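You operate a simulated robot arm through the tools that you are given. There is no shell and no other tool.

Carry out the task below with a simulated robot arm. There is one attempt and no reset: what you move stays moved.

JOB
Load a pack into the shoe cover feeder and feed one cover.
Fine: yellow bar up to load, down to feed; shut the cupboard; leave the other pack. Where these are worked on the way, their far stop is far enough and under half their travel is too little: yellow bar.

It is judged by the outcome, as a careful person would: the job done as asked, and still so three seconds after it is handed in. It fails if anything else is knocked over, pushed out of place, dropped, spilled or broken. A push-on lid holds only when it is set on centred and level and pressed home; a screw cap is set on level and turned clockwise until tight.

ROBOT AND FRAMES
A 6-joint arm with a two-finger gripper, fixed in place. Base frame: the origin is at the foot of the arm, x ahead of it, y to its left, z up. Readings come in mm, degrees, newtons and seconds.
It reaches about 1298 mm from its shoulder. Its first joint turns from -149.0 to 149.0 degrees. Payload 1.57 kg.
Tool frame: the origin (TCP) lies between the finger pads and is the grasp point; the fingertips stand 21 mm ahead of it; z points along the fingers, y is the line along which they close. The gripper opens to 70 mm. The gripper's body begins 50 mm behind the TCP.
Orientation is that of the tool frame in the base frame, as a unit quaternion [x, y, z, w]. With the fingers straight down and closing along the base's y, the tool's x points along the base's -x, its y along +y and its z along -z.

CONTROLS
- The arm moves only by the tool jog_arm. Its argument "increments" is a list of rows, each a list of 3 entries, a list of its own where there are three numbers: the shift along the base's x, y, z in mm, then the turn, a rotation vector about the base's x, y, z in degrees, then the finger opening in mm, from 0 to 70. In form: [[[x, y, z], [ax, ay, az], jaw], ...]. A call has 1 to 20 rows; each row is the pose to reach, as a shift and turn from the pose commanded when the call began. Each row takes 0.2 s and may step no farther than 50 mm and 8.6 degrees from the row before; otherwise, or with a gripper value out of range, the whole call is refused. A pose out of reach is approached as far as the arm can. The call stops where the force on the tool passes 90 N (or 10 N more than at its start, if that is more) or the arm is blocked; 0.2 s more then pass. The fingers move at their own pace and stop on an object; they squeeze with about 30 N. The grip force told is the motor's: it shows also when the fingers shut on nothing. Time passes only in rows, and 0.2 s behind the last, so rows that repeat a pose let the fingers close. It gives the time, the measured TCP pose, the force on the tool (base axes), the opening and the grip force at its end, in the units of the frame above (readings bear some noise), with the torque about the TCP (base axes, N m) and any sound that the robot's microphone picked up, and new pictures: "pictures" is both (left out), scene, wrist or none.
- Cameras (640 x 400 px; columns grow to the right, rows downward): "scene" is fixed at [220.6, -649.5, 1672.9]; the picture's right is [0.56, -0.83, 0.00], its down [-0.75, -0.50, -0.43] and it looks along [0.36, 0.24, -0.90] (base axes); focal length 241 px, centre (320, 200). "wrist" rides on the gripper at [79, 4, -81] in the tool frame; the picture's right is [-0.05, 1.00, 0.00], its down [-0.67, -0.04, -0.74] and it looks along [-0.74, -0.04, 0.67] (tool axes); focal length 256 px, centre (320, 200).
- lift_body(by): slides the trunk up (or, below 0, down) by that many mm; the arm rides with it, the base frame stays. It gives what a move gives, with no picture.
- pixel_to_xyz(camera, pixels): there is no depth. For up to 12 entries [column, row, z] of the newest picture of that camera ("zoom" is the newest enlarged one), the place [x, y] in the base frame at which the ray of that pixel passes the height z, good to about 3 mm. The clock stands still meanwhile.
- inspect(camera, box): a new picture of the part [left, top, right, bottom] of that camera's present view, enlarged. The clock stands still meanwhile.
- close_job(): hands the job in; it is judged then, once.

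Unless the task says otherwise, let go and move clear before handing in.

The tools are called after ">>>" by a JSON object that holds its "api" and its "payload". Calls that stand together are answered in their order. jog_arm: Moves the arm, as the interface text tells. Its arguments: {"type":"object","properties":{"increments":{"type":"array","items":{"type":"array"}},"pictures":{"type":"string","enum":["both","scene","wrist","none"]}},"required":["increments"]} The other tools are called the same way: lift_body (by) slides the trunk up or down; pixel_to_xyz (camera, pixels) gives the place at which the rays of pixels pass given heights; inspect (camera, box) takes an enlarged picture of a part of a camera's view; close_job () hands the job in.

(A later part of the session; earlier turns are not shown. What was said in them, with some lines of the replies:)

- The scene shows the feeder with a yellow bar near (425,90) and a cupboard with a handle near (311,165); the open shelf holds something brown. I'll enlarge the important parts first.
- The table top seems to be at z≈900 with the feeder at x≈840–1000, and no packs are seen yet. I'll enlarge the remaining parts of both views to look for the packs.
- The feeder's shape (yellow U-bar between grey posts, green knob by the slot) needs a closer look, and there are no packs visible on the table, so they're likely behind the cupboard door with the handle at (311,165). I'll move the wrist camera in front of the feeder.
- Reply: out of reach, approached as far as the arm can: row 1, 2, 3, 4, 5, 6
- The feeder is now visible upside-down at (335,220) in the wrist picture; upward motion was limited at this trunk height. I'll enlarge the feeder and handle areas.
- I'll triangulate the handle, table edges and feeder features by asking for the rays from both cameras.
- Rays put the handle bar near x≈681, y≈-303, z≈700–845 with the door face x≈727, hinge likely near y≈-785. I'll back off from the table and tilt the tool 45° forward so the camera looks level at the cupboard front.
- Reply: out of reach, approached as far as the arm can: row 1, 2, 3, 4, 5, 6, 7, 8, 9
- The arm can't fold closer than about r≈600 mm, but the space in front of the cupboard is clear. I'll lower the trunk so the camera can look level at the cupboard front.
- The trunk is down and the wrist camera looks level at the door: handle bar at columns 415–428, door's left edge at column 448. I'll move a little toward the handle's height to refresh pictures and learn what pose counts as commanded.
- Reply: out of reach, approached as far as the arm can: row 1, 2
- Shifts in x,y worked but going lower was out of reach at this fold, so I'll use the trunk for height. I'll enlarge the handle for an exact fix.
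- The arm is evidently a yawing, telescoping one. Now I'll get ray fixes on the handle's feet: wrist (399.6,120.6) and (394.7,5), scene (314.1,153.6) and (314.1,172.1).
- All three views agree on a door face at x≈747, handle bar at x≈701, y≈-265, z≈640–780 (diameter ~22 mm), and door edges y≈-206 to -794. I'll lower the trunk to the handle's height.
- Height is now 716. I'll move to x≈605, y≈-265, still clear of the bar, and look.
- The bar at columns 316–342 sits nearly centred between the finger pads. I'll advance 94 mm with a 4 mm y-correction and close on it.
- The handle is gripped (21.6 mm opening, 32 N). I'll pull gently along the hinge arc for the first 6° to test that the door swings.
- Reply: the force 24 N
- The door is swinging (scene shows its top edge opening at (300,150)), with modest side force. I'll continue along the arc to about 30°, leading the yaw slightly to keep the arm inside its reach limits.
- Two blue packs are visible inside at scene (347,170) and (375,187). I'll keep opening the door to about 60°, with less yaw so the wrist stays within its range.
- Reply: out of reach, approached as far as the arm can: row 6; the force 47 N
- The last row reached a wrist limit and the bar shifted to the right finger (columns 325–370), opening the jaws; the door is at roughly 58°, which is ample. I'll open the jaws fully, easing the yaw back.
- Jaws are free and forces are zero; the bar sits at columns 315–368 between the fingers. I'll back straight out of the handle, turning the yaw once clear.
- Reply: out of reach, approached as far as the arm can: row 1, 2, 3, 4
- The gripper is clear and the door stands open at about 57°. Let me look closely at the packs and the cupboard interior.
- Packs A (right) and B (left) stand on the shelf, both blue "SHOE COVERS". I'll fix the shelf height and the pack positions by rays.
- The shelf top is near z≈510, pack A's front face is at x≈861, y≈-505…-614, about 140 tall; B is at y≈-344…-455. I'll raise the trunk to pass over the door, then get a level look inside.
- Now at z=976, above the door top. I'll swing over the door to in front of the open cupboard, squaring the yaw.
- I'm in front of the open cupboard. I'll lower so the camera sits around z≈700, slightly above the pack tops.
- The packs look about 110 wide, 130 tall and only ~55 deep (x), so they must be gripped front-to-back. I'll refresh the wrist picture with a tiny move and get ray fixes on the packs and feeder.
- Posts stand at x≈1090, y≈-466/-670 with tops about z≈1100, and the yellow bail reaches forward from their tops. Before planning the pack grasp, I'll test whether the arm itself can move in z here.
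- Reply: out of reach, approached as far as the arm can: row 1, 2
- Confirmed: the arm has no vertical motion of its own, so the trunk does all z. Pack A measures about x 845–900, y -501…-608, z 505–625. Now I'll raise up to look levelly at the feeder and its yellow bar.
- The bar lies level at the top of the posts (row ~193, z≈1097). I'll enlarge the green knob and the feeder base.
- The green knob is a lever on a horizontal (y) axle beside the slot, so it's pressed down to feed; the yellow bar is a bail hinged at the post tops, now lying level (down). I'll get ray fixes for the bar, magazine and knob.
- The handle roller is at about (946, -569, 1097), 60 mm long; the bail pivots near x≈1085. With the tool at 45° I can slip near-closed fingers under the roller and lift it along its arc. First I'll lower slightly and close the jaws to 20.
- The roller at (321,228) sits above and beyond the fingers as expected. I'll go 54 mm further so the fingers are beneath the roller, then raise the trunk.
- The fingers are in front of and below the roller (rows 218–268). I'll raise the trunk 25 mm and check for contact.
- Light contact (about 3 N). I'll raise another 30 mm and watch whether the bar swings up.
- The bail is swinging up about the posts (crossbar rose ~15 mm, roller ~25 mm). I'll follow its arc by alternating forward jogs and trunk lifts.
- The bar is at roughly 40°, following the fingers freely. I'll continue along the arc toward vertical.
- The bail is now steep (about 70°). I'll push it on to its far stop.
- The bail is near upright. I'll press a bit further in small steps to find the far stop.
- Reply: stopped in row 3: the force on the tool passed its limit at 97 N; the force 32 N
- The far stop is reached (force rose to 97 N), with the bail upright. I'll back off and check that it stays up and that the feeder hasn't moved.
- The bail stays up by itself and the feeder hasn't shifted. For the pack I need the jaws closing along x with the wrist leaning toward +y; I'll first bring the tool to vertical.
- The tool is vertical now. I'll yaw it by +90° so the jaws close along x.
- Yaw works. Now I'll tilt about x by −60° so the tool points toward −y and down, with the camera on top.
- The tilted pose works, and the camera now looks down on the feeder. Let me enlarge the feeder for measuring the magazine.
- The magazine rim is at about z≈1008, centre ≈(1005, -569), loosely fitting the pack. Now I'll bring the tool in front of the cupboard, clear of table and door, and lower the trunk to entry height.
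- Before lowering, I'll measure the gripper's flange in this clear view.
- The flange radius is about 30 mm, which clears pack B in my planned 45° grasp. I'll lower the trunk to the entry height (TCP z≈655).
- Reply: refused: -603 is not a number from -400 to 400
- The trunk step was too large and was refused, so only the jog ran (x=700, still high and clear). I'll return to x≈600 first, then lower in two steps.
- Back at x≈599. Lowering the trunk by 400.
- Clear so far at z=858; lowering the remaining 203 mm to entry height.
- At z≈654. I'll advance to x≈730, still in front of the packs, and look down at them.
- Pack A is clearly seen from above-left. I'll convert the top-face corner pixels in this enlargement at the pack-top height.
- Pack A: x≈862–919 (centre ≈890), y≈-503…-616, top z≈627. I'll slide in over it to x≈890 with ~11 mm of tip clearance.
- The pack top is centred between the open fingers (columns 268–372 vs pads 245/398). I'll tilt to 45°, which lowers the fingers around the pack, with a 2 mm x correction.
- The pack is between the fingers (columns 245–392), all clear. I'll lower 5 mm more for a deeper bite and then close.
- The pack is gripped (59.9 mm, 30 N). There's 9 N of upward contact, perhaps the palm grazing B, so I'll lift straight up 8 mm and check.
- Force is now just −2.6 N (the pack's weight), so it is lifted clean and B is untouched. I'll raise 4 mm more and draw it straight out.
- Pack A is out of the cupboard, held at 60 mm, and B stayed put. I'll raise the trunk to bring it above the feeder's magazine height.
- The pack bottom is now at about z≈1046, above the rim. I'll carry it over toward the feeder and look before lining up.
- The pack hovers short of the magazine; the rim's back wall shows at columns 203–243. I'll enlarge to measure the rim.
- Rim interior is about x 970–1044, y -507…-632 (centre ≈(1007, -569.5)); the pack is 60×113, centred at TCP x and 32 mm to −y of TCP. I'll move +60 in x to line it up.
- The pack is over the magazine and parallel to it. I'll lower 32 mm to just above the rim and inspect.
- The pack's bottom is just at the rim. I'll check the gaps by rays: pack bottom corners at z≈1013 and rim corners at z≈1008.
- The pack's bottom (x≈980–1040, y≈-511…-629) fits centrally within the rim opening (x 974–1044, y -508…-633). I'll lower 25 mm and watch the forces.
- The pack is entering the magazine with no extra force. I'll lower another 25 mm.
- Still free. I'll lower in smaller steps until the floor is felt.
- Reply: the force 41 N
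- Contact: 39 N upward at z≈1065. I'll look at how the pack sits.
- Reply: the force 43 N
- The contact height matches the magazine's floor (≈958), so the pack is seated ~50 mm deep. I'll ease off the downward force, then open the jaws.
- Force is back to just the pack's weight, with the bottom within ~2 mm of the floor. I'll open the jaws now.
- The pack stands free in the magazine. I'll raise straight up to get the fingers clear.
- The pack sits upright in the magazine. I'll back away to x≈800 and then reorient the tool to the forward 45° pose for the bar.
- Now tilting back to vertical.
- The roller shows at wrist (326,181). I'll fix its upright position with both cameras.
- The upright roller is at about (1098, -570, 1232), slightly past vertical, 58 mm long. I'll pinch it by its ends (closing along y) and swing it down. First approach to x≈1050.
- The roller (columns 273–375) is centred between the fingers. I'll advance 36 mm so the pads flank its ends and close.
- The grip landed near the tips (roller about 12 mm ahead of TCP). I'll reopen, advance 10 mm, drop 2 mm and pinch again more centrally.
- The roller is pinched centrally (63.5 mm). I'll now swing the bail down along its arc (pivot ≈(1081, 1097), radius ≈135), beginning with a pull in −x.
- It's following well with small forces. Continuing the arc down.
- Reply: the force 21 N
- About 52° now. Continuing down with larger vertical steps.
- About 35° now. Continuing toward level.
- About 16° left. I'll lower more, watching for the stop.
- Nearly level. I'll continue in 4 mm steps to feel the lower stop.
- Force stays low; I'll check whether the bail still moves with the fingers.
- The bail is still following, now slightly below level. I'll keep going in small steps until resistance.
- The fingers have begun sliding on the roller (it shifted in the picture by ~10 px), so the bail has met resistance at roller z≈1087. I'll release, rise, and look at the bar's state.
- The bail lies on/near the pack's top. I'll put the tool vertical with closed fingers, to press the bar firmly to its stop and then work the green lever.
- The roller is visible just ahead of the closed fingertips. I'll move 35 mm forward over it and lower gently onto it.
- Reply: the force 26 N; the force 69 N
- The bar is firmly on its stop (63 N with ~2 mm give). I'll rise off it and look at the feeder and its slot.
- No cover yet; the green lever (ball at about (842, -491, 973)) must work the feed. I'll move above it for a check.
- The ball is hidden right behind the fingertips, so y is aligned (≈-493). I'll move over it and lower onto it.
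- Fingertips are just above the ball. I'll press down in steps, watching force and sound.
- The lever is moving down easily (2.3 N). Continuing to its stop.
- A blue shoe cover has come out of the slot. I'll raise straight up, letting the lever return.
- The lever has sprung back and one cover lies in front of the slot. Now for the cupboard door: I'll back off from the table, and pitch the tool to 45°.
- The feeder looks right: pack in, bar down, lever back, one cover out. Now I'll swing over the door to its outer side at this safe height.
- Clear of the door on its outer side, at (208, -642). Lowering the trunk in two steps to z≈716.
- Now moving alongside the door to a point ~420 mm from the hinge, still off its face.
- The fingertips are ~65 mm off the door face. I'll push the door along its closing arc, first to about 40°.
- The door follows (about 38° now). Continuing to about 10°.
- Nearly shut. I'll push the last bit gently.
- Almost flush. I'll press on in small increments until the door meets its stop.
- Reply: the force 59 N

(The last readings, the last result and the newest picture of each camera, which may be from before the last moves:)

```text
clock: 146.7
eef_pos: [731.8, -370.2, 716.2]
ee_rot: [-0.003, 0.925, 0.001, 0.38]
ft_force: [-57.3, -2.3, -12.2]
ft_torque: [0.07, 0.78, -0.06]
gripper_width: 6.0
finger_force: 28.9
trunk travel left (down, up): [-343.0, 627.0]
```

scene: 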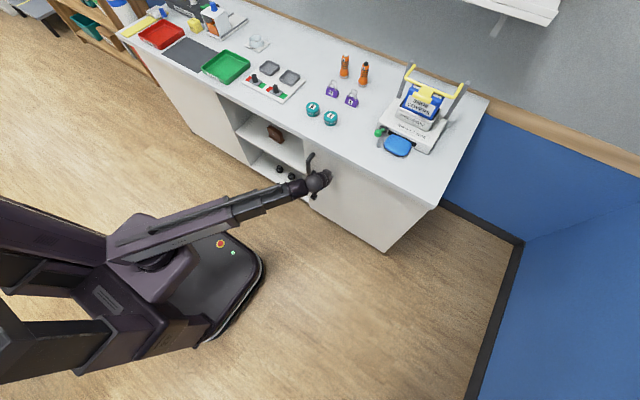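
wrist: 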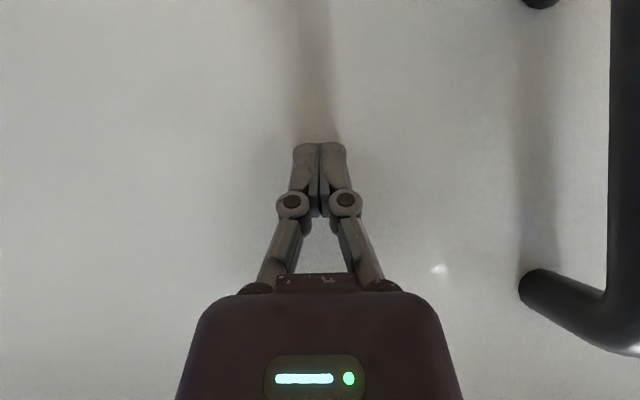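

The door is against its stop (57 N). I'll back away and check that it stays shut and everything else is in place.

>>> {"api": "jog_arm", "payload": {"increments": [[[-10, 0, 0], [0, 0, 0], 0], [[-30, -5, 0], [0, 0, 0], 0], [[-60, -15, 0], [0, 0, 0], 0], [[-95, -30, 0], [0, 0, 0], 0], [[-130, -45, 0], [0, 0, 0], 0], [[-165, -60, 0], [0, 0, 0], 0], [[-200, -80, 0], [0, 0, 0], 0]]}}

>>> {"api": "inspect", "payload": {"camera": "scene", "box": [270, 120, 450, 250]}}

>>> {"api": "inspect", "payload": {"camera": "scene", "box": [360, 50, 480, 160]}}

>>> {"api": "inspect", "payload": {"camera": "scene", "box": [100, 0, 400, 200]}}

```text
clock: 148.3
eef_pos: [537.8, -448.3, 716.3]
ee_rot: [-0.003, 0.924, 0.002, 0.383]
ft_force: [-0.9, 0.6, 0.4]
ft_torque: [-0.02, 0.03, 0.03]
gripper_width: 0.0
finger_force: 29.3
trunk travel left (down, up): [-343.0, 627.0]
```

scene: 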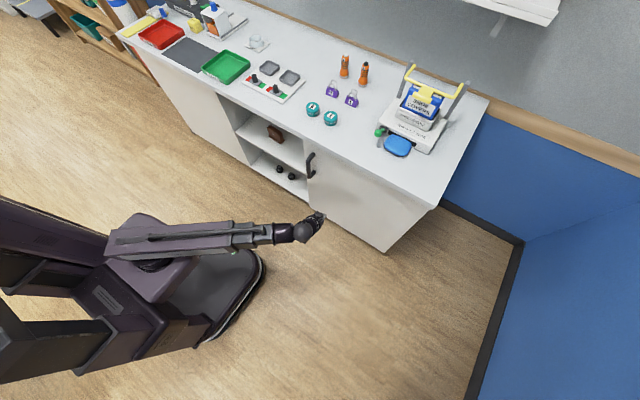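
wrist: 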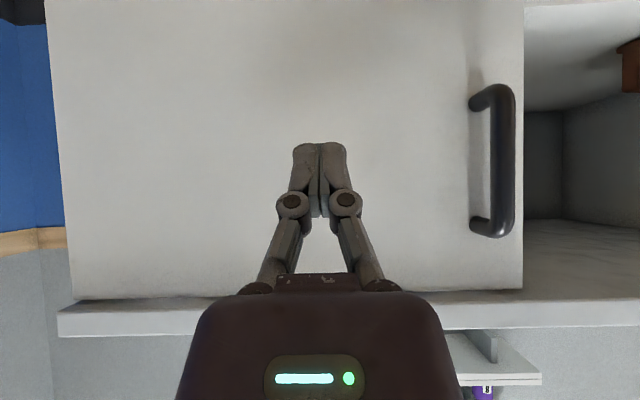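

```text
3.08 times, centred on (360, 185) of scene
```

zoom: 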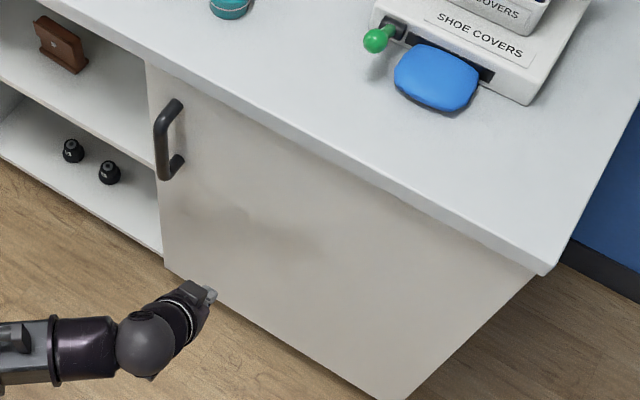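

```text
3.64 times, centred on (420, 105) of scene
```

zoom: 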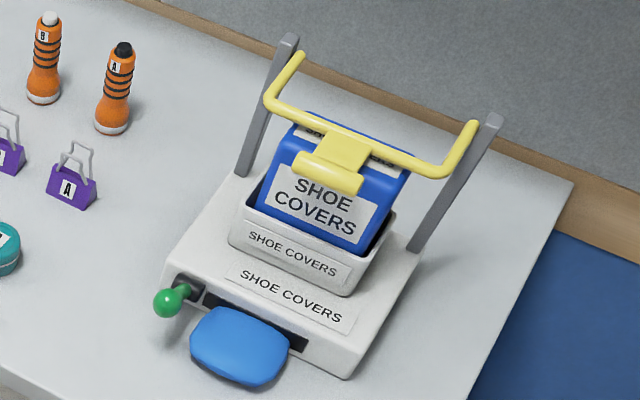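

```text
2.00 times, centred on (250, 100) of scene
```

zoom: 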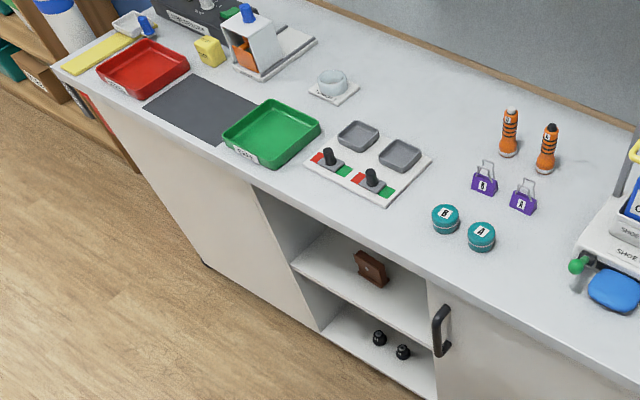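

The door is flush and shut, pack A is in the feeder with the bar down, one blue cover lies at the slot, pack B was left in the cupboard, and nothing else has moved; the gripper is empty and clear. Handing in.

>>> {"api": "close_job", "payload": {}}

```text
The job is handed in.
```

The job is done and handed in. Pack A is in the feeder with the yellow bar down, and one blue cover is out at the slot.

- **Loading:** I raised the bar to its upper stop, lowered the pack into the magazine until it reached the floor, and pressed the bar back down to its stop.
- **Feeding:** One press of the green lever brought the cover out, and the lever sprang back.
- **Cupboard:** The door is pushed shut against its stop, with pack B left on its shelf. While I gripped pack A, there was about 9 N of contact that may have been the gripper brushing pack B. It went away as soon as I lifted, and B looked unmoved.

In the last pictures nothing else had been knocked over or moved. The gripper is empty and clear of everything.
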